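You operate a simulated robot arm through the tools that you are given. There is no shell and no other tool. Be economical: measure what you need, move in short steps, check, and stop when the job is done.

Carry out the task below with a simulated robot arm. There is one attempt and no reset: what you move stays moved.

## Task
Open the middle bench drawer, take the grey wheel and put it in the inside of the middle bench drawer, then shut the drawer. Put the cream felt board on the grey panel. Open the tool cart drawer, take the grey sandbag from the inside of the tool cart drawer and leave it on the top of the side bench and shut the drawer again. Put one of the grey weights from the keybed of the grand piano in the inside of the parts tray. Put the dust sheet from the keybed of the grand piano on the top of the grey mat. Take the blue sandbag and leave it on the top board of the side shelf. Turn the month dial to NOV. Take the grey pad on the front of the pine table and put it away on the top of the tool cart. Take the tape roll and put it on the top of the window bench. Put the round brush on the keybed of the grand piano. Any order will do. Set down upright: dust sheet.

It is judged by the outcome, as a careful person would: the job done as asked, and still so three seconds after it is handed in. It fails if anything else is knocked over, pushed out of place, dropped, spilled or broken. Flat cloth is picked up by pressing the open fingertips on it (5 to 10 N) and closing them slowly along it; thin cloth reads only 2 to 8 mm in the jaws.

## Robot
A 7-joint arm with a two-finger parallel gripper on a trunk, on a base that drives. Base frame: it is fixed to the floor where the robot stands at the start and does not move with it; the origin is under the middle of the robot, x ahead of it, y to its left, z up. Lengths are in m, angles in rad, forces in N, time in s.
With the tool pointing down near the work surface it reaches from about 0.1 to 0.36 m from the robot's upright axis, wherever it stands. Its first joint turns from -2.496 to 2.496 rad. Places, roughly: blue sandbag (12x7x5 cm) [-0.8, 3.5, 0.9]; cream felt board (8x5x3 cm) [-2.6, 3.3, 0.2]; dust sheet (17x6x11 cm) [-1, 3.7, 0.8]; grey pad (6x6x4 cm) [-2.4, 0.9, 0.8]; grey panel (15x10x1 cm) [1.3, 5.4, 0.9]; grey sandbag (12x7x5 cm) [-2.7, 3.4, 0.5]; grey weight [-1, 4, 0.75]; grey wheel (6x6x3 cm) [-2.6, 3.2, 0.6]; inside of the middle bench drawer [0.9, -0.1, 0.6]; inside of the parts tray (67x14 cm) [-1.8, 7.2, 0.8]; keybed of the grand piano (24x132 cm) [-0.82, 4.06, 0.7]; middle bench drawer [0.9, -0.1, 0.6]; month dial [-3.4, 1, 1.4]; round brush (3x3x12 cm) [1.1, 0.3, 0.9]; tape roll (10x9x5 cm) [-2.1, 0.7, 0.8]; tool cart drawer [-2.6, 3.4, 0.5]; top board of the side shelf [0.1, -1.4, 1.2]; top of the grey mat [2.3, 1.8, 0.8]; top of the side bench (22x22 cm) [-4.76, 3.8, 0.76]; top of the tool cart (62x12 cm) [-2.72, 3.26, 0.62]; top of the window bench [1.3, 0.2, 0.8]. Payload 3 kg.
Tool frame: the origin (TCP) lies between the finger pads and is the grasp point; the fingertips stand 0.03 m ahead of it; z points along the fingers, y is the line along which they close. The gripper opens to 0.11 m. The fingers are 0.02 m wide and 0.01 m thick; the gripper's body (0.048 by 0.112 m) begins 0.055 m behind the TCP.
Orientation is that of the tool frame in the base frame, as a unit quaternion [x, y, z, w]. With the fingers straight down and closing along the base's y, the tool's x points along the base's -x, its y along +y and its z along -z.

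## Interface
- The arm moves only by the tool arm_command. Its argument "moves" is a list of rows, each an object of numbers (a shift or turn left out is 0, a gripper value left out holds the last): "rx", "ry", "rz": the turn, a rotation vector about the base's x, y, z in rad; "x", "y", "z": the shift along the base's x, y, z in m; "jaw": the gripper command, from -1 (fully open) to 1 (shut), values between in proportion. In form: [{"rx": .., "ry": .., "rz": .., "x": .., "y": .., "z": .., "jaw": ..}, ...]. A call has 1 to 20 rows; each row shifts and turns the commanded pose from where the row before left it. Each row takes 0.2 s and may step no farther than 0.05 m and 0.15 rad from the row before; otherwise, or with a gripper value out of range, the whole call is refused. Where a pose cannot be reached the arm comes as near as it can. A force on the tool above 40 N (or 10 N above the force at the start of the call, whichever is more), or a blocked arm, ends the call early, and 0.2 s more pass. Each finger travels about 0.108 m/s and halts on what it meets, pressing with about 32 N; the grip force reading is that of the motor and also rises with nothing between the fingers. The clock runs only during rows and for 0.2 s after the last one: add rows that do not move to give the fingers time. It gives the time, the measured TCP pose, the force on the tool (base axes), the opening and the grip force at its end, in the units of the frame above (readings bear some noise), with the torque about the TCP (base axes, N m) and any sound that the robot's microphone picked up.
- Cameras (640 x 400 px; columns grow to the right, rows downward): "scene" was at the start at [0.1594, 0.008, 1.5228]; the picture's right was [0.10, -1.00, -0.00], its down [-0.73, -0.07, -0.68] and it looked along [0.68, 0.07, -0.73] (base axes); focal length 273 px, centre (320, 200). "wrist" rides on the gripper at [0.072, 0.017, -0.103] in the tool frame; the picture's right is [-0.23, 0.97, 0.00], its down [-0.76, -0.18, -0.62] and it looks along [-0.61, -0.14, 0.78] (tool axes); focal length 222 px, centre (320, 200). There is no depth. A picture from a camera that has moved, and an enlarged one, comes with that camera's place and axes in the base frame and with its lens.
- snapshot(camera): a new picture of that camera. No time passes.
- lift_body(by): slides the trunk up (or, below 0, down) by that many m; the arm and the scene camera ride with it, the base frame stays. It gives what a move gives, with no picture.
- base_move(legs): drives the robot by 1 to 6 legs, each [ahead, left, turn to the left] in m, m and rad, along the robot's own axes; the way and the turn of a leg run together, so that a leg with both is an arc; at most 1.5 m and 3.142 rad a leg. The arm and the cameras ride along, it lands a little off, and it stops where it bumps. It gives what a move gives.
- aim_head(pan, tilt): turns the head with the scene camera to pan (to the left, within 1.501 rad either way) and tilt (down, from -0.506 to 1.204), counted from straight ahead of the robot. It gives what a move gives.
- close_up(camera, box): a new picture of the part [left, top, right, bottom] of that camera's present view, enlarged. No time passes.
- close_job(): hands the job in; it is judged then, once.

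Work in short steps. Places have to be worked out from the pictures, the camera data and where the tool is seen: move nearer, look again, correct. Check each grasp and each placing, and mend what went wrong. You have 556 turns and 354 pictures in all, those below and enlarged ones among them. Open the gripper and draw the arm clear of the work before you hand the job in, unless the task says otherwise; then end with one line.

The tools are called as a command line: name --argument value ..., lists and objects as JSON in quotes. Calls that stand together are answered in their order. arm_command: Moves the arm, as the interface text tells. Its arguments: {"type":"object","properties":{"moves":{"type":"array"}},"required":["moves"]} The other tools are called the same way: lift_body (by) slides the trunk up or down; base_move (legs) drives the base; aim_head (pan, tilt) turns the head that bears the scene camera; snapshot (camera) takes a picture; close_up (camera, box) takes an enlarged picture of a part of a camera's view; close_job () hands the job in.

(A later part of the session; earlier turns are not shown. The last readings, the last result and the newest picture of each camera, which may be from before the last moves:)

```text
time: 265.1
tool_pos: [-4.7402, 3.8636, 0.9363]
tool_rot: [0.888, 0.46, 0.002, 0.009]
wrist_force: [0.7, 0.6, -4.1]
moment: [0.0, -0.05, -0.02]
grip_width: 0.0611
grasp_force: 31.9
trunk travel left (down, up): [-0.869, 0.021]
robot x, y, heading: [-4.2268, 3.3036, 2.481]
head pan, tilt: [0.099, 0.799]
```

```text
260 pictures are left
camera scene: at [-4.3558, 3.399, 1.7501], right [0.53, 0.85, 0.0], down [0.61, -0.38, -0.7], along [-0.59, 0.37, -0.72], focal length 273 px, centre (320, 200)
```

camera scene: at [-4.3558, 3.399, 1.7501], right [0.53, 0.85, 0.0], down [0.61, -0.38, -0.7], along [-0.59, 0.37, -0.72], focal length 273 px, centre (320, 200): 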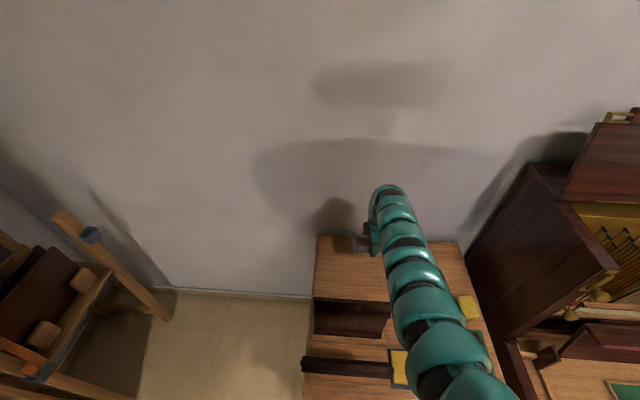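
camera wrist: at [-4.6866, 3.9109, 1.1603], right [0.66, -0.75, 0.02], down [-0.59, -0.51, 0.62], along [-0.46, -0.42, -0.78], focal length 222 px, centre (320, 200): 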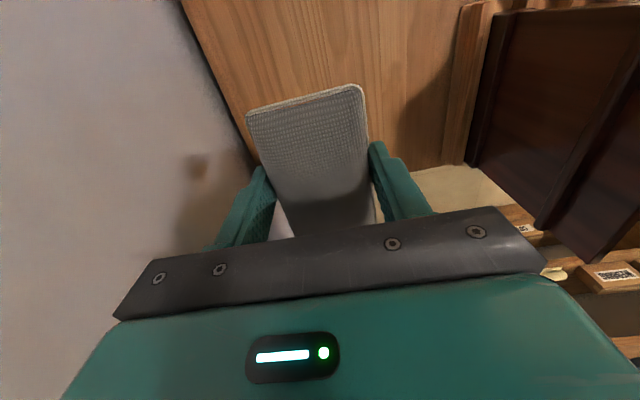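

Works well. I continue down toward z≈0.81.

arm_command --moves '[{"z": -0.03}, {"z": -0.03}, {"z": -0.03}, {"z": -0.02}, {}]'

snapshot --camera "scene"

snapshot --camera "wrist"

```text
time: 266.3
tool_pos: [-4.7173, 3.8507, 0.8758]
tool_rot: [0.888, 0.459, 0.003, 0.01]
wrist_force: [-0.5, 0.8, -3.2]
moment: [0.02, 0.0, -0.02]
grip_width: 0.061
grasp_force: 31.8
out of reach, approached as far as the arm can: row 1, 2, 3, 4
trunk travel left (down, up): [-0.869, 0.021]
robot x, y, heading: [-4.2221, 3.3037, 2.488]
head pan, tilt: [0.099, 0.799]
```

```text
259 pictures are left
camera scene: at [-4.3551, 3.3979, 1.7503], right [0.53, 0.85, 0.0], down [0.61, -0.38, -0.7], along [-0.59, 0.37, -0.72], focal length 273 px, centre (320, 200)
```

scene: 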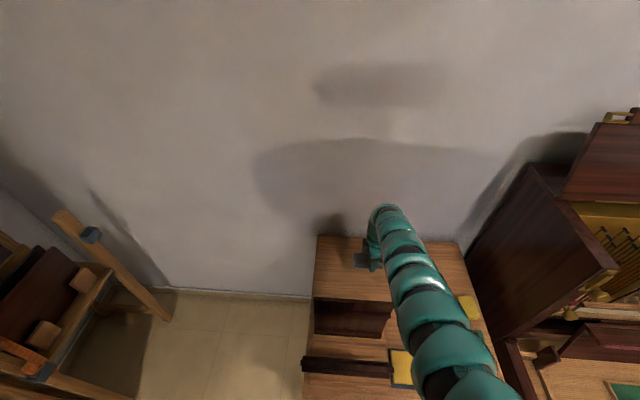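

```text
258 pictures are left
camera wrist: at [-4.663, 3.9008, 0.9809], right [0.66, -0.75, 0.02], down [-0.59, -0.51, 0.62], along [-0.46, -0.42, -0.78], focal length 222 px, centre (320, 200)
```

wrist: 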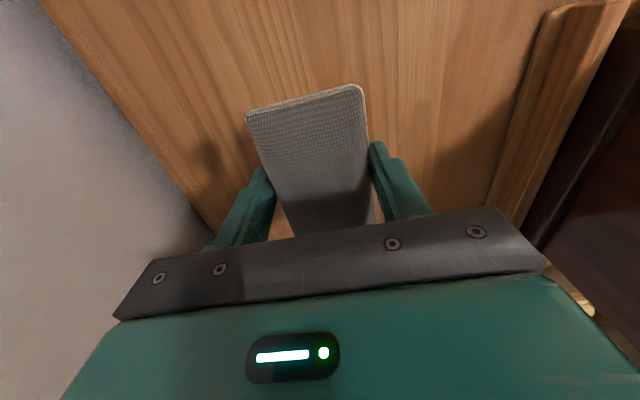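

Now the rest with the trunk: 4 cm, then check clearance of the forearm to the panel.

lift_body --by -0.04

close_up --camera "scene" --box '[280, 190, 480, 400]'

```text
time: 267.1
tool_pos: [-4.7183, 3.8499, 0.839]
tool_rot: [0.889, 0.458, 0.003, 0.009]
wrist_force: [-0.8, 0.5, -4.1]
moment: [0.01, 0.01, -0.02]
grip_width: 0.0611
grasp_force: 32.1
trunk travel left (down, up): [-0.829, 0.061]
robot x, y, heading: [-4.2203, 3.3035, 2.482]
head pan, tilt: [0.099, 0.799]
```

```text
1.90 times, centred on (380, 295) of scene
camera zoom: at [-4.3554, 3.3971, 1.7102], right [0.53, 0.85, 0.0], down [0.61, -0.38, -0.7], along [-0.59, 0.37, -0.72], focal length 519 px, centre (206, 19)
```

zoom: 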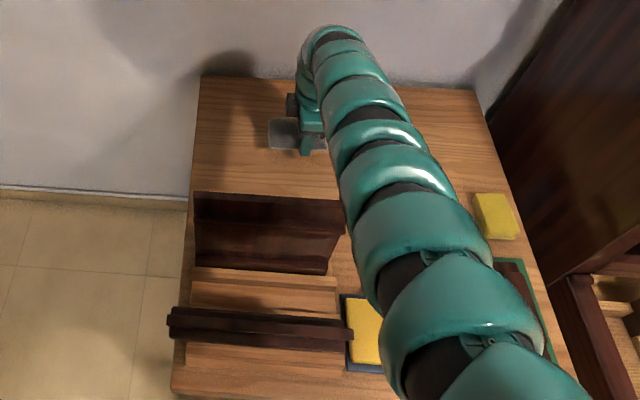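

Clearance seems fine. I lower another 3.5 cm in two steps.

lift_body --by -0.025

lift_body --by -0.012

close_up --camera "scene" --box '[280, 170, 480, 380]'

```text
time: 267.8
tool_pos: [-4.7191, 3.8507, 0.8125]
tool_rot: [0.889, 0.458, 0.003, 0.009]
wrist_force: [-0.5, -0.6, -3.8]
moment: [0.06, 0.01, 0.01]
grip_width: 0.0611
grasp_force: 31.9
trunk travel left (down, up): [-0.804, 0.086]
robot x, y, heading: [-4.2291, 3.3038, 2.486]
head pan, tilt: [0.099, 0.799]
```

```text
time: 268.4
tool_pos: [-4.7173, 3.8512, 0.8007]
tool_rot: [0.889, 0.458, 0.003, 0.009]
wrist_force: [0.3, -0.3, -3.7]
moment: [0.03, 0.0, 0.01]
grip_width: 0.061
grasp_force: 31.8
trunk travel left (down, up): [-0.792, 0.098]
robot x, y, heading: [-4.2262, 3.3099, 2.482]
head pan, tilt: [0.099, 0.799]
```

```text
1.90 times, centred on (380, 275) of scene
camera zoom: at [-4.3554, 3.3972, 1.6732], right [0.53, 0.85, 0.0], down [0.61, -0.38, -0.7], along [-0.59, 0.37, -0.72], focal length 519 px, centre (206, 57)
```

zoom: 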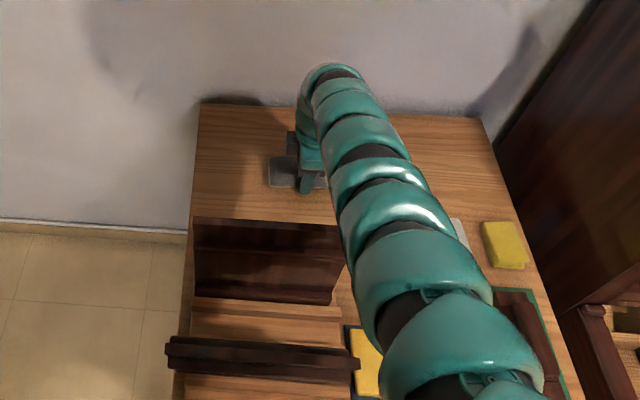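

lift_body --by -0.006

lift_body --by -0.005

snapshot --camera "wrist"

```text
time: 269.0
tool_pos: [-4.719, 3.851, 0.7952]
tool_rot: [0.889, 0.459, 0.003, 0.009]
wrist_force: [0.0, -0.5, -3.6]
moment: [0.06, -0.04, 0.01]
grip_width: 0.061
grasp_force: 31.6
trunk travel left (down, up): [-0.786, 0.104]
robot x, y, heading: [-4.2235, 3.31, 2.489]
head pan, tilt: [0.099, 0.799]
```

```text
time: 269.5
tool_pos: [-4.7182, 3.8505, 0.793]
tool_rot: [0.889, 0.458, 0.002, 0.007]
wrist_force: [2.8, 0.4, 19.4]
moment: [-0.53, -0.34, 0.09]
grip_width: 0.0607
grasp_force: 31.6
trunk travel left (down, up): [-0.781, 0.109]
robot x, y, heading: [-4.2226, 3.3009, 2.481]
head pan, tilt: [0.099, 0.799]
```

```text
255 pictures are left
camera wrist: at [-4.6627, 3.9003, 0.896], right [0.66, -0.75, 0.01], down [-0.59, -0.51, 0.62], along [-0.46, -0.42, -0.78], focal length 222 px, centre (320, 200)
```

wrist: 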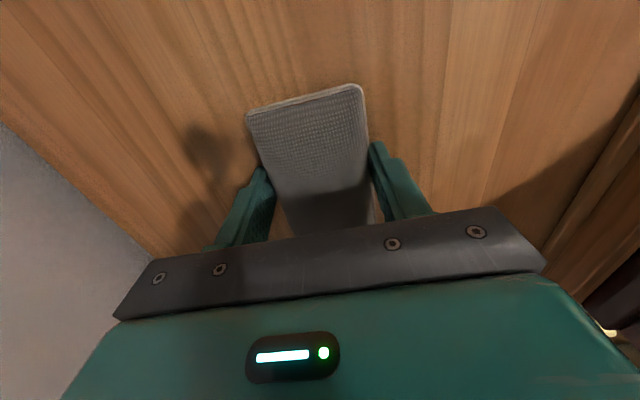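

Contact with the bench top (19 N). I open moderately and raise with the trunk.

arm_command --moves '[{"jaw": -0.2}, {"jaw": -0.3}, {"jaw": -0.4}, {}, {}]'

lift_body --by 0.1

snapshot --camera "wrist"

```text
time: 270.7
tool_pos: [-4.7174, 3.8501, 0.7915]
tool_rot: [0.888, 0.459, 0.003, 0.009]
wrist_force: [1.8, -1.6, 6.9]
moment: [0.18, 0.21, 0.04]
grip_width: 0.0757
grasp_force: 0.0
trunk travel left (down, up): [-0.781, 0.109]
robot x, y, heading: [-4.2237, 3.3076, 2.488]
head pan, tilt: [0.099, 0.799]
```

```text
time: 272.0
tool_pos: [-4.7186, 3.8499, 0.8907]
tool_rot: [0.888, 0.459, 0.003, 0.009]
wrist_force: [0.6, 0.1, -0.1]
moment: [0.01, 0.0, 0.02]
grip_width: 0.077
grasp_force: 0.1
trunk travel left (down, up): [-0.881, 0.009]
robot x, y, heading: [-4.225, 3.3028, 2.486]
head pan, tilt: [0.099, 0.799]
```

```text
254 pictures are left
camera wrist: at [-4.6632, 3.9005, 0.9932], right [0.66, -0.75, 0.02], down [-0.59, -0.51, 0.62], along [-0.46, -0.42, -0.78], focal length 222 px, centre (320, 200)
```

wrist: 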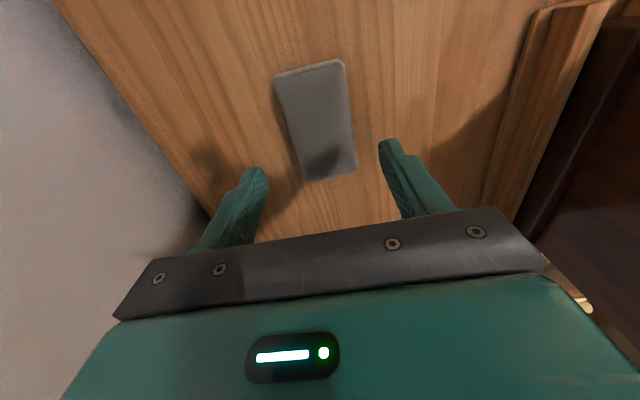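

The grey sandbag lies on the side bench. I raise the arm, shift right past the panels, and back out.

arm_command --moves '[{"z": 0.04}, {"z": 0.04}, {"z": 0.04}, {"z": 0.04}, {"z": 0.03}]'

base_move --legs '[[0, -0.2, 0], [-0.45, 0, 0]]'

close_up --camera "scene" --box '[220, 150, 440, 300]'

```text
time: 273.2
tool_pos: [-4.7147, 3.8515, 1.084]
tool_rot: [0.889, 0.458, 0.002, 0.009]
wrist_force: [0.1, -0.3, 0.5]
moment: [0.01, 0.0, 0.0]
grip_width: 0.077
grasp_force: 0.0
trunk travel left (down, up): [-0.881, 0.009]
robot x, y, heading: [-4.222, 3.3036, 2.483]
head pan, tilt: [0.099, 0.799]
```

```text
time: 277.1
tool_pos: [-4.2492, 3.7386, 1.0839]
tool_rot: [0.887, 0.461, 0.002, 0.009]
wrist_force: [0.6, 0.6, 0.9]
moment: [-0.02, 0.02, 0.01]
grip_width: 0.0771
grasp_force: 0.0
trunk travel left (down, up): [-0.881, 0.009]
robot x, y, heading: [-3.7521, 3.1999, 2.493]
head pan, tilt: [0.099, 0.799]
```

```text
2.67 times, centred on (330, 225) of scene
camera zoom: at [-3.8843, 3.2873, 1.7624], right [0.52, 0.85, 0.0], down [0.61, -0.38, -0.7], along [-0.59, 0.37, -0.72], focal length 727 px, centre (293, 133)
```

zoom: 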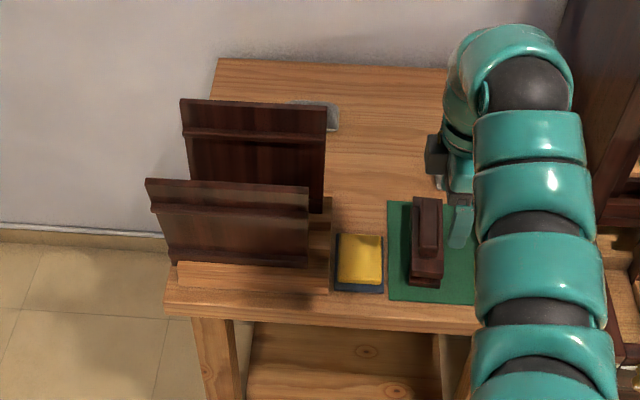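

The bag is fine. Triangulation shows the rear panel unchanged, but the front panel, which leaned back like the rear one, now leans ~5° forward. I'll nudge its top gently back with closed fingers: first I position in front of it.

base_move --legs '[[-0.02, 0.277, 0]]'

arm_command --moves '[{"jaw": 0}, {"jaw": 1}, {}, {}, {"z": -0.04}, {"z": -0.04}, {}]'

close_up --camera "scene" --box '[220, 150, 440, 300]'

snapshot --camera "wrist"

```text
time: 279.1
tool_pos: [-4.4026, 3.5053, 1.0841]
tool_rot: [0.888, 0.459, 0.002, 0.008]
wrist_force: [0.2, -0.5, -1.5]
moment: [0.04, 0.01, 0.03]
grip_width: 0.0772
grasp_force: 0.1
trunk travel left (down, up): [-0.881, 0.009]
robot x, y, heading: [-3.9057, 2.9661, 2.488]
head pan, tilt: [0.099, 0.799]
```

```text
time: 280.7
tool_pos: [-4.4045, 3.5058, 1.0048]
tool_rot: [0.888, 0.459, 0.003, 0.008]
wrist_force: [0.4, 0.8, 0.7]
moment: [-0.01, 0.02, -0.04]
grip_width: 0.0
grasp_force: 32.2
trunk travel left (down, up): [-0.881, 0.009]
robot x, y, heading: [-3.9062, 2.9629, 2.486]
head pan, tilt: [0.099, 0.799]
```

```text
2.67 times, centred on (330, 225) of scene
camera zoom: at [-4.0384, 3.0532, 1.7624], right [0.53, 0.85, 0.0], down [0.61, -0.38, -0.7], along [-0.59, 0.37, -0.72], focal length 727 px, centre (293, 133)
```

zoom: 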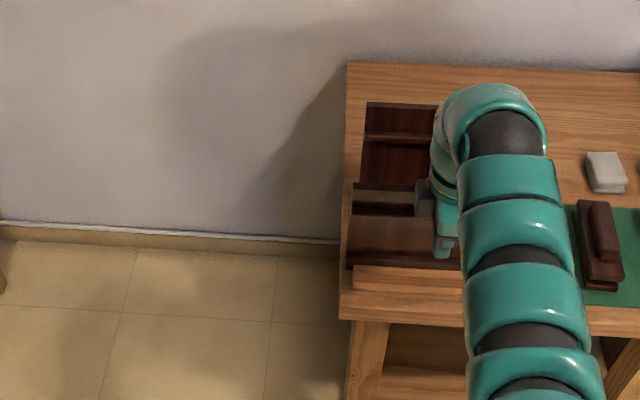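

```text
251 pictures are left
camera wrist: at [-4.3488, 3.555, 1.1072], right [0.66, -0.75, 0.02], down [-0.59, -0.51, 0.62], along [-0.46, -0.42, -0.78], focal length 222 px, centre (320, 200)
```

wrist: 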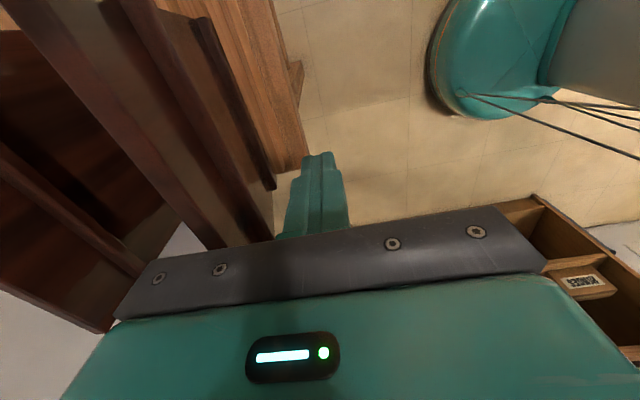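

The closed fingers are in front of the panel near its top centre. I push slowly toward the bench's back.

arm_command --moves '[{"x": -0.016, "y": 0.012}, {"x": -0.016, "y": 0.012}, {"x": -0.012, "y": 0.009}, {"x": -0.008, "y": 0.006}, {"x": -0.008, "y": 0.006}, {}]'

snapshot --camera "wrist"

```text
time: 282.1
tool_pos: [-4.4399, 3.5336, 1.0056]
tool_rot: [0.888, 0.46, 0.002, 0.009]
wrist_force: [0.4, 0.6, 0.1]
moment: [0.02, -0.01, -0.01]
grip_width: 0.0001
grasp_force: 32.1
out of reach, approached as far as the arm can: row 3, 4, 5
trunk travel left (down, up): [-0.881, 0.009]
robot x, y, heading: [-3.9086, 2.9579, 2.486]
head pan, tilt: [0.099, 0.799]
```

```text
250 pictures are left
camera wrist: at [-4.3848, 3.5835, 1.1091], right [0.66, -0.75, 0.02], down [-0.59, -0.51, 0.62], along [-0.46, -0.42, -0.78], focal length 222 px, centre (320, 200)
```

wrist: 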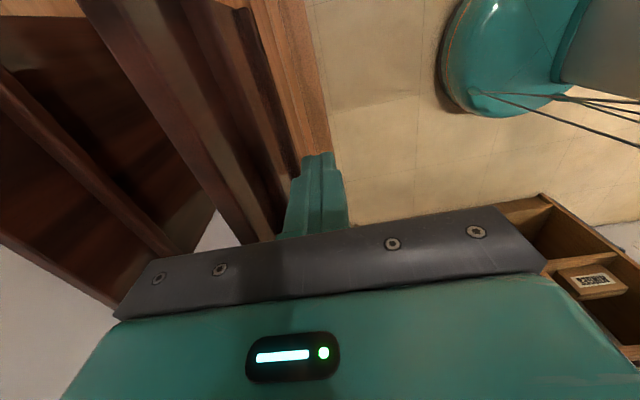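

At reach limit, so I advance with the base in small steps.

base_move --legs '[[0.03, 0, 0]]'

base_move --legs '[[0.02, 0, 0]]'

snapshot --camera "wrist"

```text
time: 282.9
tool_pos: [-4.4645, 3.5527, 1.0044]
tool_rot: [0.888, 0.459, 0.003, 0.01]
wrist_force: [-0.1, 0.5, -0.3]
moment: [0.01, 0.0, 0.05]
grip_width: 0.0002
grasp_force: 32.5
trunk travel left (down, up): [-0.881, 0.009]
robot x, y, heading: [-3.9243, 2.9788, 2.488]
head pan, tilt: [0.099, 0.799]
```

```text
time: 283.7
tool_pos: [-4.4805, 3.5643, 1.0056]
tool_rot: [0.888, 0.459, 0.003, 0.009]
wrist_force: [0.0, 0.0, -0.7]
moment: [0.01, 0.01, -0.05]
grip_width: 0.0001
grasp_force: 32.1
trunk travel left (down, up): [-0.881, 0.009]
robot x, y, heading: [-3.9505, 2.9924, 2.489]
head pan, tilt: [0.099, 0.799]
```

```text
249 pictures are left
camera wrist: at [-4.425, 3.6145, 1.1085], right [0.66, -0.75, 0.02], down [-0.59, -0.51, 0.62], along [-0.46, -0.42, -0.78], focal length 222 px, centre (320, 200)
```

wrist: 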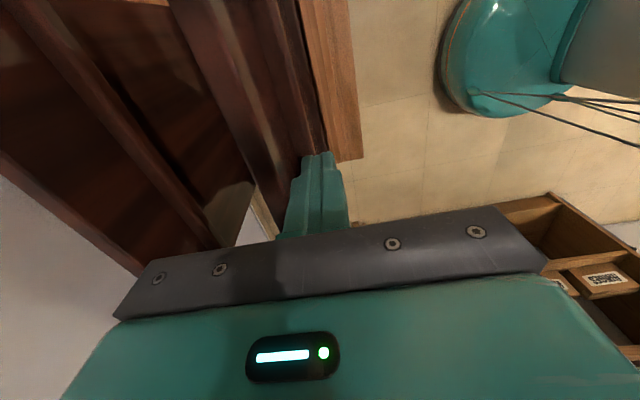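

close_up --camera "scene" --box '[260, 150, 480, 300]'

```text
2.67 times, centred on (370, 225) of scene
camera zoom: at [-4.0793, 3.0844, 1.7622], right [0.53, 0.85, 0.0], down [0.61, -0.38, -0.7], along [-0.59, 0.37, -0.72], focal length 727 px, centre (187, 133)
```

zoom: 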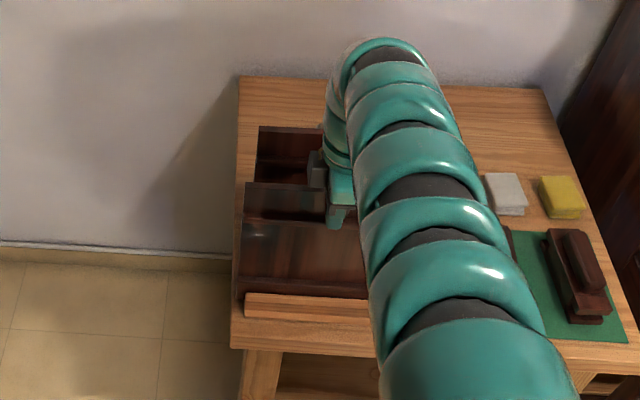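

The panel leans back again. I back away and verify.

base_move --legs '[[-0.3, -0.1, 0]]'

close_up --camera "scene" --box '[240, 100, 460, 250]'

```text
time: 285.8
tool_pos: [-4.1761, 3.4568, 1.006]
tool_rot: [0.888, 0.46, 0.003, 0.01]
wrist_force: [-0.9, 0.4, -0.3]
moment: [-0.01, 0.03, 0.02]
grip_width: 0.0
grasp_force: 31.9
trunk travel left (down, up): [-0.881, 0.009]
robot x, y, heading: [-3.6445, 2.8825, 2.488]
head pan, tilt: [0.099, 0.799]
```

```text
2.67 times, centred on (350, 175) of scene
camera zoom: at [-3.7741, 2.978, 1.7624], right [0.53, 0.85, 0.0], down [0.61, -0.38, -0.7], along [-0.59, 0.37, -0.72], focal length 727 px, centre (240, 267)
```

zoom: 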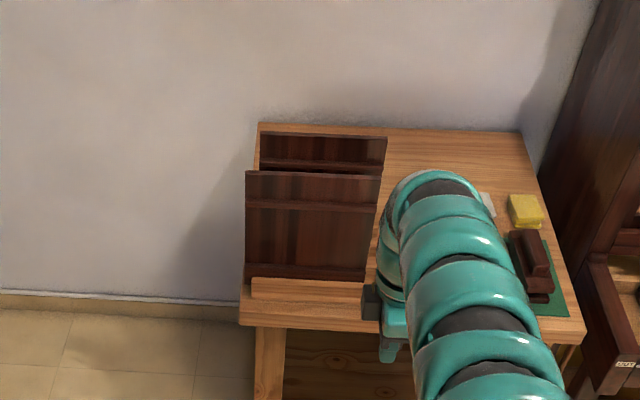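

Both panels lean back in parallel again. Next I'll do the month dial, south of here. I turn the tool's yaw back to normal, then turn right (over the east side) to face south.

arm_command --moves '[{"rz": -0.146}, {"rz": -0.146}, {"rz": -0.146}, {"rz": -0.146}, {"rz": -0.146}, {"rz": -0.146}, {"rz": -0.146}, {"rz": -0.146}, {"rz": -0.146}, {"rz": -0.146}, {"rz": -0.146}, {"jaw": 0}]'

base_move --legs '[[0, 0, -2.0], [0, 0, -1.9]]'

aim_head --pan 0 --tilt 0.2

snapshot --camera "scene"

```text
time: 288.4
tool_pos: [-4.1768, 3.4576, 1.0055]
tool_rot: [0.947, -0.32, -0.005, 0.008]
wrist_force: [0.7, -0.7, 0.4]
moment: [0.0, -0.02, 0.02]
grip_width: 0.0549
grasp_force: 0.1
trunk travel left (down, up): [-0.881, 0.009]
robot x, y, heading: [-3.6412, 2.8873, 2.489]
head pan, tilt: [0.099, 0.799]
```

```text
time: 298.4
tool_pos: [-3.7309, 2.1098, 1.0054]
tool_rot: [0.688, 0.726, 0.006, 0.007]
wrist_force: [0.0, -0.1, 0.1]
moment: [0.0, 0.05, 0.0]
grip_width: 0.0549
grasp_force: 0.0
trunk travel left (down, up): [-0.881, 0.009]
robot x, y, heading: [-3.645, 2.8932, -1.52]
head pan, tilt: [0.099, 0.799]
```

```text
time: 299.4
tool_pos: [-3.7311, 2.1099, 1.0065]
tool_rot: [0.688, 0.726, 0.006, 0.008]
wrist_force: [-0.4, 0.1, 0.3]
moment: [0.01, 0.01, -0.03]
grip_width: 0.0549
grasp_force: 0.0
trunk travel left (down, up): [-0.881, 0.009]
robot x, y, heading: [-3.6446, 2.8878, -1.523]
head pan, tilt: [0.0, 0.201]
```

```text
246 pictures are left
camera scene: at [-3.6341, 2.7138, 1.8159], right [-1.0, -0.05, 0.0], down [-0.01, 0.2, -0.98], along [0.05, -0.98, -0.2], focal length 273 px, centre (320, 200)
```

scene: 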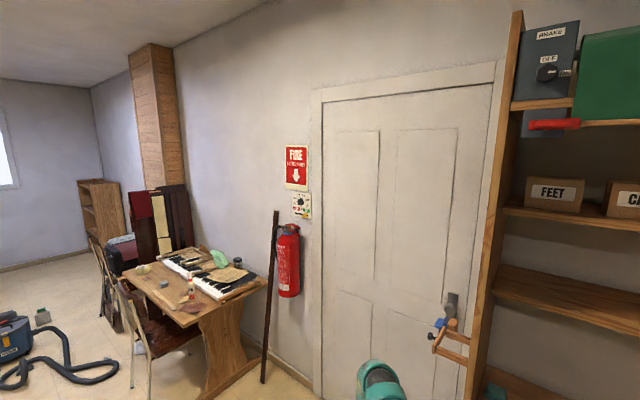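

The month dial is on the small panel under the FIRE sign. I zoom in.

close_up --camera "scene" --box '[280, 180, 324, 228]'

close_up --camera "scene" --box '[110, 230, 330, 390]'

```text
8.33 times, centred on (302, 204) of scene
camera zoom: at [-3.6341, 2.7138, 1.8159], right [-1.0, -0.05, 0.0], down [-0.01, 0.2, -0.98], along [0.05, -0.98, -0.2], focal length 2272 px, centre (470, 167)
```

zoom: 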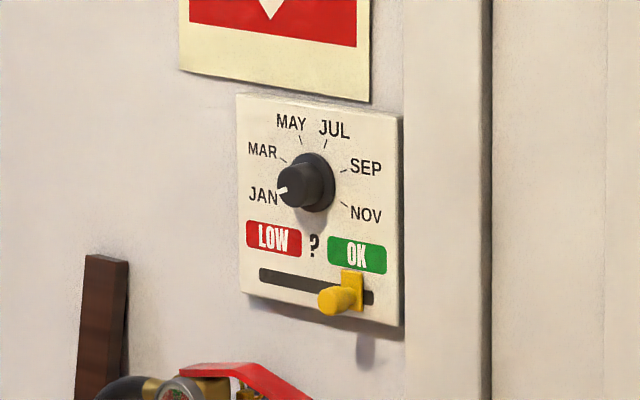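

```text
2.50 times, centred on (220, 310) of scene
camera zoom: at [-3.6341, 2.7138, 1.8159], right [-1.0, -0.05, 0.0], down [-0.01, 0.2, -0.98], along [0.05, -0.98, -0.2], focal length 682 px, centre (570, -75)
```

zoom: 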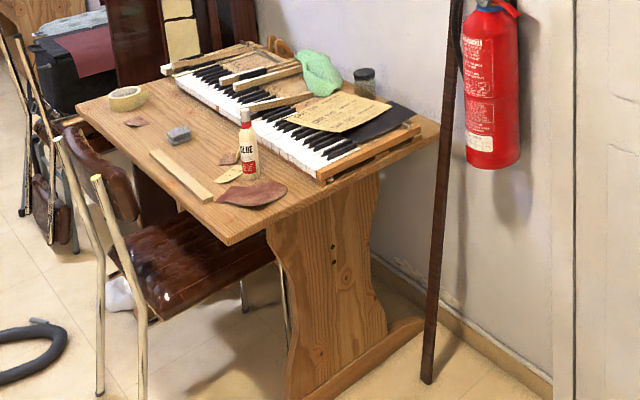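

The dial points to JAN; NOV is at the lower right, about 220° clockwise. I turn to face that wall squarely and stand ~1 m before it.

base_move --legs '[[0, 0, -0.655], [0.4, 1.247, 0]]'

aim_head --pan 0 --tilt 0.4

snapshot --camera "scene"

```text
time: 307.7
tool_pos: [-3.3607, 1.2851, 1.006]
tool_rot: [0.878, 0.479, 0.003, 0.008]
wrist_force: [-0.4, -0.5, -0.2]
moment: [-0.01, 0.0, -0.03]
grip_width: 0.0551
grasp_force: 0.0
trunk travel left (down, up): [-0.881, 0.009]
robot x, y, heading: [-2.834, 1.865, -2.148]
head pan, tilt: [0.0, 0.201]
```

```text
time: 308.4
tool_pos: [-3.3605, 1.2869, 1.006]
tool_rot: [0.877, 0.48, 0.003, 0.01]
wrist_force: [-0.9, -0.2, -0.1]
moment: [0.03, 0.0, 0.0]
grip_width: 0.0549
grasp_force: 0.1
trunk travel left (down, up): [-0.881, 0.009]
robot x, y, heading: [-2.8308, 1.8618, -2.144]
head pan, tilt: [0.0, 0.4]
```

```text
243 pictures are left
camera scene: at [-2.9287, 1.7203, 1.7975], right [-0.84, 0.54, 0.0], down [0.21, 0.33, -0.92], along [-0.5, -0.77, -0.39], focal length 273 px, centre (320, 200)
```

scene: 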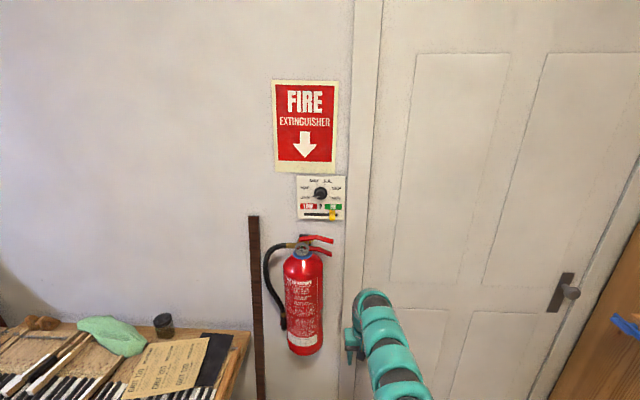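

Knob triangulates to (-3.420, 0.962, 1.442). I zoom in for detail.

close_up --camera "scene" --box '[290, 165, 354, 229]'

```text
6.25 times, centred on (322, 197) of scene
camera zoom: at [-2.9287, 1.7203, 1.7975], right [-0.84, 0.54, 0.0], down [0.21, 0.33, -0.92], along [-0.5, -0.77, -0.39], focal length 1704 px, centre (308, 219)
```

zoom: 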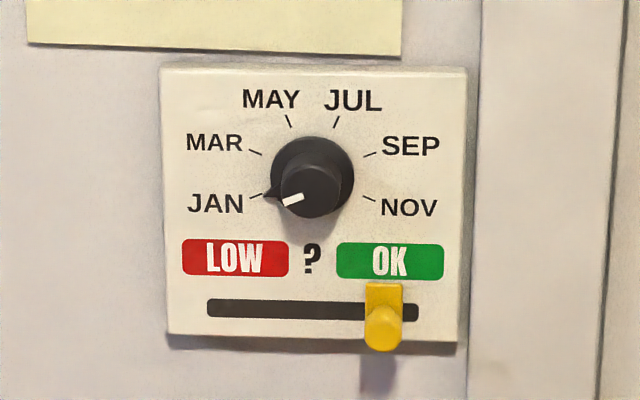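

The JAN→NOV turn is ~215° clockwise. I back up for room, align my heading with the wall, draw the tool in and make it horizontal.

base_move --legs '[[-0.4, 0, -0.032]]'

arm_command --moves '[{"x": 0.023, "y": 0.033}, {"x": 0.023, "y": 0.033}, {"x": 0.023, "y": 0.033}, {"x": 0.023, "y": 0.033}, {"x": 0.023, "y": 0.033}, {"x": 0.023, "y": 0.033}, {"rx": -0.117, "ry": 0.0816}, {"rx": -0.117, "ry": 0.0816}, {"rx": -0.117, "ry": 0.0816}, {"rx": -0.117, "ry": 0.0816}, {"rx": -0.117, "ry": 0.0816}, {"rx": -0.117, "ry": 0.0816}, {"rx": -0.117, "ry": 0.0816}, {"rx": -0.117, "ry": 0.0816}, {"rx": -0.117, "ry": 0.0816}, {"rx": -0.117, "ry": 0.0816}, {"rx": -0.117, "ry": 0.0816}]'

```text
time: 310.9
tool_pos: [-3.1624, 1.638, 1.0061]
tool_rot: [0.887, 0.461, 0.002, 0.01]
wrist_force: [-1.0, 0.2, -0.7]
moment: [0.01, -0.02, 0.01]
grip_width: 0.055
grasp_force: 0.1
trunk travel left (down, up): [-0.881, 0.009]
robot x, y, heading: [-2.6135, 2.1942, -2.181]
head pan, tilt: [0.0, 0.4]
```

```text
time: 314.5
tool_pos: [-3.0246, 1.8336, 1.0071]
tool_rot: [-0.624, -0.331, 0.624, -0.334]
wrist_force: [0.3, 0.0, -0.4]
moment: [0.03, 0.0, 0.01]
grip_width: 0.0552
grasp_force: 0.0
out of reach, approached as far as the arm can: row 11
trunk travel left (down, up): [-0.881, 0.009]
robot x, y, heading: [-2.6155, 2.1925, -2.184]
head pan, tilt: [0.0, 0.4]
```

Horizontal now. I raise the tool while moving it outward to the dial height.

arm_command --moves '[{"x": -0.017, "y": -0.025, "z": 0.038}, {"x": -0.017, "y": -0.025, "z": 0.038}, {"x": -0.017, "y": -0.025, "z": 0.038}, {"x": -0.017, "y": -0.025, "z": 0.038}, {"x": -0.017, "y": -0.025, "z": 0.038}, {"x": -0.017, "y": -0.025, "z": 0.038}, {"x": -0.017, "y": -0.025, "z": 0.038}, {"x": -0.017, "y": -0.025, "z": 0.038}, {"x": -0.017, "y": -0.025, "z": 0.038}, {"x": -0.017, "y": -0.025, "z": 0.038}, {"x": -0.017, "y": -0.025, "z": 0.038}]'

```text
time: 316.9
tool_pos: [-3.2095, 1.5602, 1.4275]
tool_rot: [-0.624, -0.331, 0.624, -0.334]
wrist_force: [0.1, 0.2, 0.0]
moment: [0.0, 0.01, -0.04]
grip_width: 0.0551
grasp_force: 0.0
trunk travel left (down, up): [-0.881, 0.009]
robot x, y, heading: [-2.6095, 2.1939, -2.184]
head pan, tilt: [0.0, 0.4]
```

Reached. Now I pre-roll the tool −100° (so that I can later turn +215°).

arm_command --moves '[{"rx": 0.083, "ry": 0.12}, {"rx": 0.083, "ry": 0.12}, {"rx": 0.083, "ry": 0.12}, {"rx": 0.083, "ry": 0.12}, {"rx": 0.083, "ry": 0.12}, {"rx": 0.083, "ry": 0.12}, {"rx": 0.083, "ry": 0.12}, {"rx": 0.083, "ry": 0.12}, {"rx": 0.083, "ry": 0.12}, {"rx": 0.083, "ry": 0.12}, {"rx": 0.083, "ry": 0.12}, {"rx": 0.083, "ry": 0.12}, {"rx": 0.083, "ry": 0.12}]'

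snapshot --camera "wrist"

snapshot --camera "scene"

```text
time: 319.7
tool_pos: [-3.2118, 1.5607, 1.4249]
tool_rot: [0.099, 0.706, -0.626, -0.316]
wrist_force: [0.6, -0.5, 0.7]
moment: [0.0, -0.02, 0.01]
grip_width: 0.0548
grasp_force: 0.1
trunk travel left (down, up): [-0.881, 0.009]
robot x, y, heading: [-2.6146, 2.1933, -2.185]
head pan, tilt: [0.0, 0.4]
```

```text
241 pictures are left
camera wrist: at [-3.2138, 1.6873, 1.4332], right [-0.07, 0.07, -1.0], down [1.0, 0.07, -0.07], along [0.06, -1.0, -0.07], focal length 222 px, centre (320, 200)
```

wrist: 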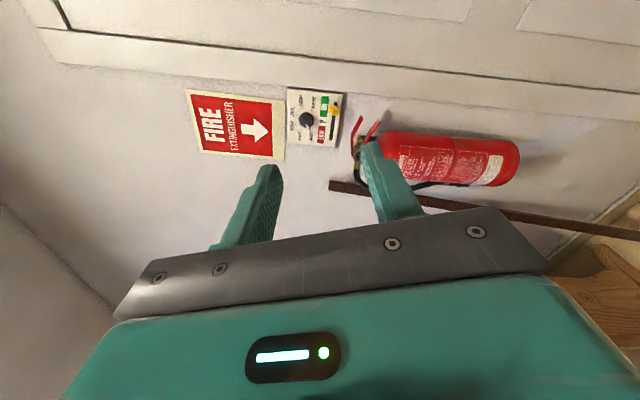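

```text
240 pictures are left
camera scene: at [-2.7128, 2.0523, 1.7974], right [-0.82, 0.58, 0.0], down [0.23, 0.32, -0.92], along [-0.53, -0.75, -0.39], focal length 273 px, centre (320, 200)
```

scene: 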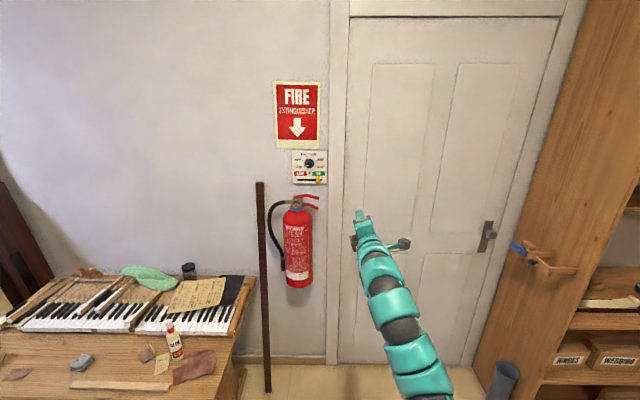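

The pre-roll works. I drive the tool to ~8 cm in front of the knob.

base_move --legs '[[0.51, 0.171, 0]]'

arm_command --moves '[{"z": 0.018}, {}]'

snapshot --camera "wrist"

close_up --camera "scene" --box '[260, 130, 420, 250]'

```text
time: 322.8
tool_pos: [-3.3623, 1.0377, 1.4244]
tool_rot: [0.099, 0.705, -0.628, -0.314]
wrist_force: [0.0, 0.1, 0.2]
moment: [0.01, 0.04, 0.0]
grip_width: 0.0547
grasp_force: 0.1
trunk travel left (down, up): [-0.881, 0.009]
robot x, y, heading: [-2.7633, 1.6731, -2.18]
head pan, tilt: [0.0, 0.4]
```

```text
time: 323.4
tool_pos: [-3.3618, 1.0361, 1.4424]
tool_rot: [0.099, 0.706, -0.627, -0.314]
wrist_force: [0.4, -0.8, 0.5]
moment: [0.03, -0.02, 0.01]
grip_width: 0.0547
grasp_force: 0.0
trunk travel left (down, up): [-0.881, 0.009]
robot x, y, heading: [-2.7618, 1.6708, -2.184]
head pan, tilt: [0.0, 0.4]
```

```text
239 pictures are left
camera wrist: at [-3.364, 1.1633, 1.4507], right [-0.07, 0.07, -1.0], down [1.0, 0.07, -0.06], along [0.07, -1.0, -0.07], focal length 222 px, centre (320, 200)
```

wrist: 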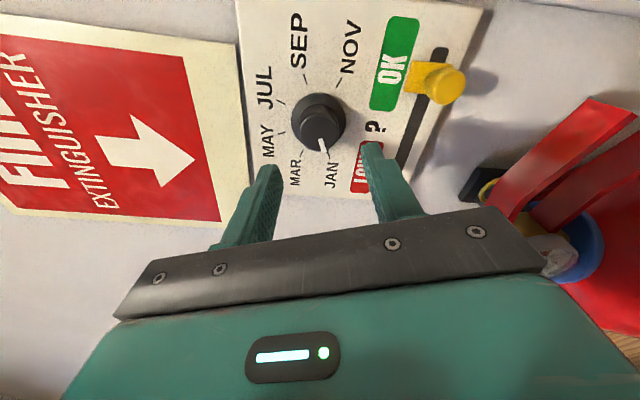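

```text
3.33 times, centred on (340, 190) of scene
camera zoom: at [-2.8641, 1.5306, 1.7974], right [-0.82, 0.58, 0.0], down [0.22, 0.32, -0.92], along [-0.53, -0.75, -0.39], focal length 909 px, centre (253, 233)
```

zoom: 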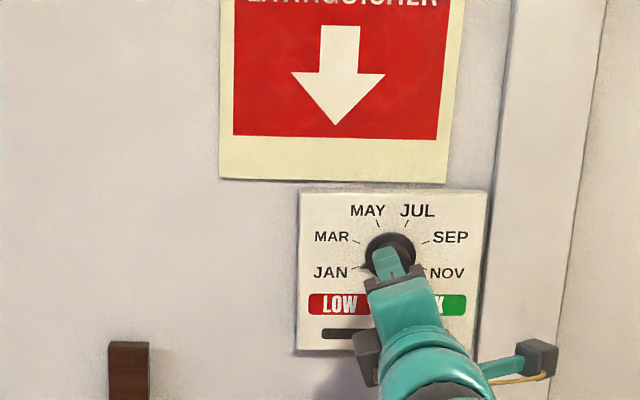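

Knob axis is ~4 mm lower than the tool axis. I correct and advance 7 cm.

arm_command --moves '[{"z": -0.004, "x": -0.001}, {"x": -0.0142, "y": -0.0205}, {"x": -0.0142, "y": -0.0205}, {"x": -0.0115, "y": -0.0165}, {}]'

snapshot --camera "wrist"

```text
time: 324.6
tool_pos: [-3.3989, 0.9878, 1.4447]
tool_rot: [0.1, 0.703, -0.63, -0.315]
wrist_force: [19.8, 31.3, -1.9]
moment: [-0.66, -0.17, -0.25]
grip_width: 0.055
grasp_force: 0.1
trunk travel left (down, up): [-0.881, 0.009]
robot x, y, heading: [-2.7623, 1.67, -2.188]
head pan, tilt: [0.0, 0.4]
```

```text
237 pictures are left
camera wrist: at [-3.4014, 1.1133, 1.4511], right [-0.07, 0.06, -1.0], down [1.0, 0.07, -0.07], along [0.07, -1.0, -0.07], focal length 222 px, centre (320, 200)
```

wrist: 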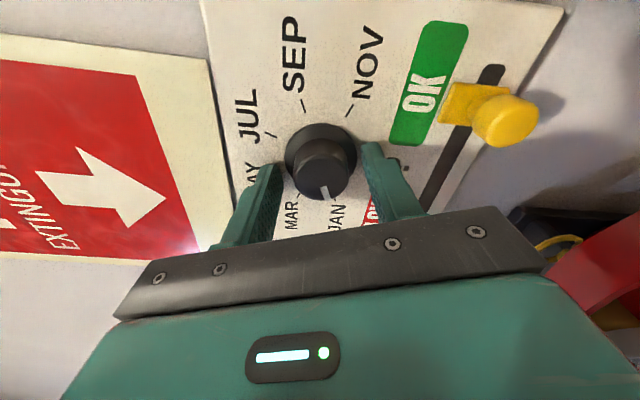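

Fingertips touched the panel. I back off 6 mm and close on the knob.

arm_command --moves '[{"x": 0.003, "y": 0.005}, {"x": 0.001, "y": 0.001, "jaw": 0.2}, {"jaw": 0.4}, {"jaw": 0.6}, {"jaw": 0.8}, {"jaw": 1}, {}]'

snapshot --camera "wrist"

```text
time: 326.2
tool_pos: [-3.3996, 0.9876, 1.4418]
tool_rot: [0.1, 0.703, -0.63, -0.315]
wrist_force: [-15.9, -12.0, 35.4]
moment: [-0.67, 0.65, -0.18]
grip_width: 0.0472
grasp_force: 45.0
trunk travel left (down, up): [-0.881, 0.009]
robot x, y, heading: [-2.7644, 1.672, -2.181]
head pan, tilt: [0.0, 0.4]
```

```text
236 pictures are left
camera wrist: at [-3.4008, 1.113, 1.4493], right [-0.07, 0.06, -1.0], down [1.0, 0.07, -0.07], along [0.07, -1.0, -0.07], focal length 222 px, centre (320, 200)
```

wrist: 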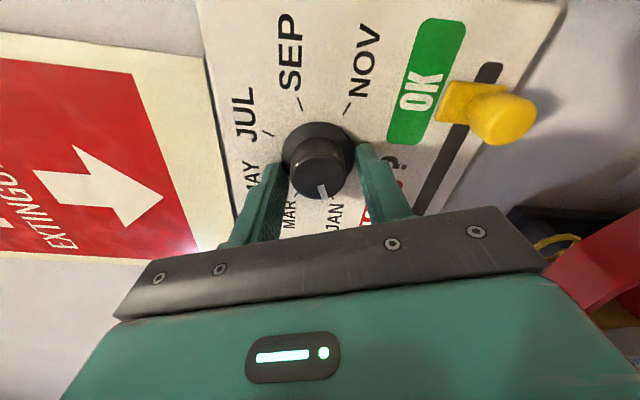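

It gripped the wider flange and the axis is off. I open, back off 8 mm, raise 4 mm, and close on the knob proper.

arm_command --moves '[{"jaw": 0.0}, {}, {"x": 0.005, "y": 0.007, "z": 0.004}, {}, {"jaw": 0.3}, {"jaw": 0.6}, {"jaw": 0.8}, {"jaw": 1}, {}]'

snapshot --camera "wrist"

```text
time: 328.2
tool_pos: [-3.3948, 0.9908, 1.4416]
tool_rot: [0.1, 0.705, -0.628, -0.313]
wrist_force: [-1.5, -2.7, 0.4]
moment: [-0.09, 0.07, 0.03]
grip_width: 0.0332
grasp_force: 45.0
trunk travel left (down, up): [-0.881, 0.009]
robot x, y, heading: [-2.7633, 1.6697, -2.183]
head pan, tilt: [0.0, 0.4]
```

```text
235 pictures are left
camera wrist: at [-3.3962, 1.1175, 1.45], right [-0.07, 0.07, -1.0], down [1.0, 0.07, -0.06], along [0.07, -1.0, -0.07], focal length 222 px, centre (320, 200)
```

wrist: 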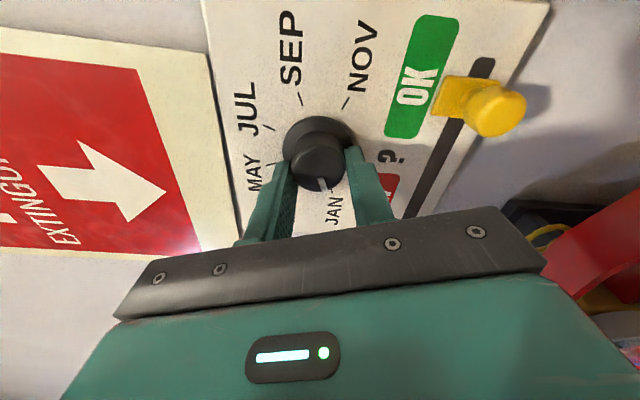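

Firm, balanced grip on the knob (33 mm). I turn clockwise (about +f) a first 4 steps.

arm_command --moves '[{"rx": -0.0826, "ry": -0.1187}, {"rx": -0.0826, "ry": -0.1187}, {"rx": -0.0826, "ry": -0.1187}, {"rx": -0.0826, "ry": -0.1187}, {}]'

snapshot --camera "wrist"

```text
time: 329.4
tool_pos: [-3.3948, 0.9912, 1.4448]
tool_rot: [-0.294, -0.645, 0.695, 0.12]
wrist_force: [-15.2, -18.6, 23.9]
moment: [-0.65, 0.64, 0.36]
grip_width: 0.0333
grasp_force: 44.9
trunk travel left (down, up): [-0.881, 0.009]
robot x, y, heading: [-2.7606, 1.6707, -2.184]
head pan, tilt: [0.0, 0.4]
```

```text
234 pictures are left
camera wrist: at [-3.39, 1.1133, 1.4103], right [0.39, -0.26, -0.88], down [0.92, 0.12, 0.37], along [0.02, -0.96, 0.29], focal length 222 px, centre (320, 200)
```

wrist: 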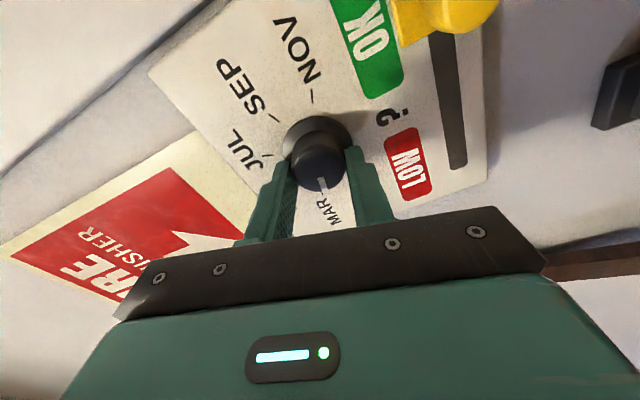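

The knob turns with the tool (now near MAR). I relieve the strain slightly and continue.

arm_command --moves '[{"x": -0.001, "y": -0.0015, "z": 0.002, "rx": -0.0826, "ry": -0.1187}, {"rx": -0.0826, "ry": -0.1187}, {"rx": -0.0826, "ry": -0.1187}, {"rx": -0.0826, "ry": -0.1187}, {"rx": -0.0826, "ry": -0.1187}, {}]'

```text
time: 331.0
tool_pos: [-3.397, 0.993, 1.4471]
tool_rot: [-0.499, -0.497, 0.696, -0.135]
wrist_force: [0.4, 1.0, 2.6]
moment: [0.18, -0.12, -0.37]
grip_width: 0.0331
grasp_force: 45.3
trunk travel left (down, up): [-0.881, 0.009]
robot x, y, heading: [-2.7661, 1.6732, -2.182]
head pan, tilt: [0.0, 0.4]
stopped in row 6: the force on the tool passed its limit at 45 N (the readings are from after the stop); the commanded pose is now the measured one
```

snapshot --camera "wrist"

```text
233 pictures are left
camera wrist: at [-3.3597, 1.0931, 1.3767], right [0.77, -0.53, -0.36], down [0.58, 0.36, 0.73], along [-0.25, -0.77, 0.59], focal length 222 px, centre (320, 200)
```

wrist: 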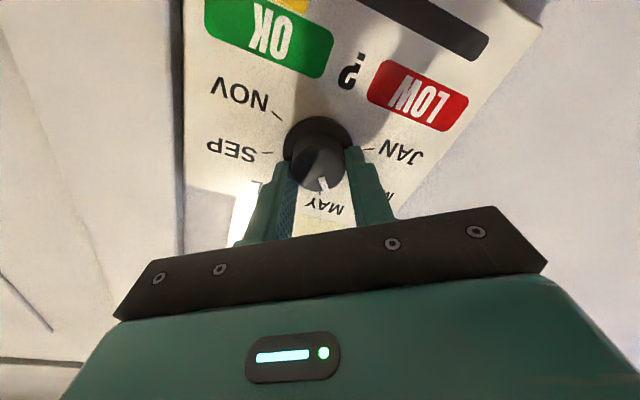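

Now near MAY. I continue turning in shorter bursts.

arm_command --moves '[{"rx": -0.0826, "ry": -0.1187}, {"rx": -0.0826, "ry": -0.1187}, {"rx": -0.0826, "ry": -0.1187}, {"rx": -0.0826, "ry": -0.1187}]'

arm_command --moves '[{"rx": -0.0826, "ry": -0.1187}, {"rx": -0.0826, "ry": -0.1187}, {"rx": -0.0826, "ry": -0.1187}]'

snapshot --camera "wrist"

```text
time: 332.0
tool_pos: [-3.3995, 0.9951, 1.4475]
tool_rot: [-0.62, -0.331, 0.631, -0.328]
wrist_force: [-8.3, 7.5, 5.1]
moment: [-0.75, 0.67, -0.27]
grip_width: 0.0333
grasp_force: 45.3
trunk travel left (down, up): [-0.881, 0.009]
robot x, y, heading: [-2.7658, 1.671, -2.186]
head pan, tilt: [0.0, 0.4]
```

```text
time: 332.8
tool_pos: [-3.4001, 0.9966, 1.4469]
tool_rot: [0.677, 0.187, -0.548, 0.455]
wrist_force: [-14.6, 13.0, 6.6]
moment: [-0.54, 0.47, -0.77]
grip_width: 0.0332
grasp_force: 44.9
trunk travel left (down, up): [-0.881, 0.009]
robot x, y, heading: [-2.7614, 1.6698, -2.181]
head pan, tilt: [0.0, 0.4]
```

```text
232 pictures are left
camera wrist: at [-3.3037, 1.0542, 1.3865], right [0.66, -0.45, 0.61], down [-0.03, 0.79, 0.61], along [-0.75, -0.42, 0.51], focal length 222 px, centre (320, 200)
```

wrist: 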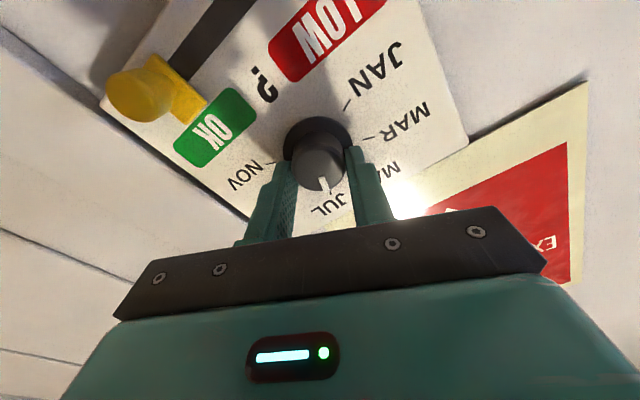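

At JUL. I relieve the sideways strain and continue toward NOV.

arm_command --moves '[{"x": -0.002, "y": 0.0015}, {"rx": -0.0826, "ry": -0.1187}, {"rx": -0.0826, "ry": -0.1187}, {"rx": -0.0826, "ry": -0.1187}]'

arm_command --moves '[{"rx": -0.0826, "ry": -0.1187}, {"rx": -0.0826, "ry": -0.1187}, {"rx": -0.0826, "ry": -0.1187}]'

snapshot --camera "wrist"

```text
time: 333.8
tool_pos: [-3.4003, 0.9968, 1.4446]
tool_rot: [0.702, 0.035, -0.437, 0.562]
wrist_force: [-12.4, 15.4, -1.1]
moment: [-0.22, 0.25, -0.77]
grip_width: 0.0332
grasp_force: 44.5
trunk travel left (down, up): [-0.881, 0.009]
robot x, y, heading: [-2.7668, 1.6711, -2.186]
head pan, tilt: [0.0, 0.4]
```

```text
time: 334.6
tool_pos: [-3.4014, 0.9971, 1.4437]
tool_rot: [0.695, -0.118, -0.306, 0.64]
wrist_force: [-6.0, 27.1, -17.7]
moment: [0.51, -0.19, -0.54]
grip_width: 0.0331
grasp_force: 45.1
trunk travel left (down, up): [-0.881, 0.009]
robot x, y, heading: [-2.7623, 1.6705, -2.182]
head pan, tilt: [0.0, 0.4]
```

```text
231 pictures are left
camera wrist: at [-3.281, 1.0384, 1.4397], right [0.04, -0.02, 1.0], down [-0.28, 0.96, 0.03], along [-0.96, -0.28, 0.04], focal length 222 px, centre (320, 200)
```

wrist: 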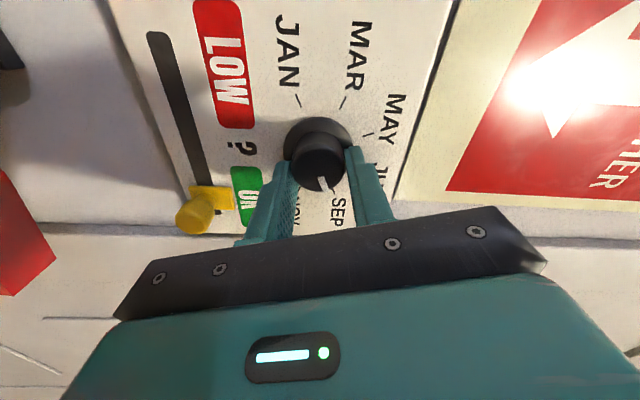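

At SEP, slightly past. Four more steps bring it to NOV; I relieve strain first.

arm_command --moves '[{"x": -0.001, "y": 0.002, "z": -0.002}, {"rx": -0.0826, "ry": -0.1187}, {"rx": -0.0826, "ry": -0.1187}]'

arm_command --moves '[{"rx": -0.0826, "ry": -0.1187}, {"rx": -0.0826, "ry": -0.1187}, {}]'

snapshot --camera "wrist"

```text
time: 335.4
tool_pos: [-3.4017, 0.9983, 1.4438]
tool_rot: [0.671, -0.218, -0.212, 0.676]
wrist_force: [-4.7, 21.5, -20.0]
moment: [0.41, -0.2, 0.12]
grip_width: 0.0333
grasp_force: 44.8
trunk travel left (down, up): [-0.881, 0.009]
robot x, y, heading: [-2.7639, 1.6695, -2.185]
head pan, tilt: [0.0, 0.4]
```

```text
time: 336.2
tool_pos: [-3.4025, 0.9973, 1.4423]
tool_rot: [0.634, -0.314, -0.116, 0.697]
wrist_force: [-2.5, 4.3, -6.1]
moment: [0.25, -0.15, -1.22]
grip_width: 0.0331
grasp_force: 45.3
trunk travel left (down, up): [-0.881, 0.009]
robot x, y, heading: [-2.766, 1.6736, -2.188]
head pan, tilt: [0.0, 0.4]
stopped in row 3: the force on the tool passed its limit at 41 N (the readings are from after the stop); the commanded pose is now the measured one
```

```text
230 pictures are left
camera wrist: at [-3.2885, 1.0428, 1.4789], right [-0.41, 0.29, 0.87], down [-0.18, 0.9, -0.39], along [-0.89, -0.32, -0.31], focal length 222 px, centre (320, 200)
```

wrist: 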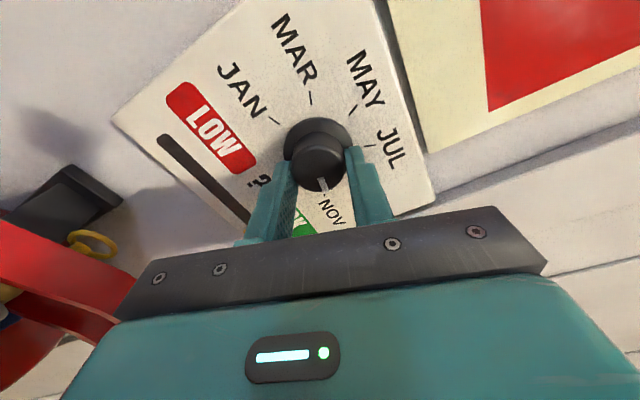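

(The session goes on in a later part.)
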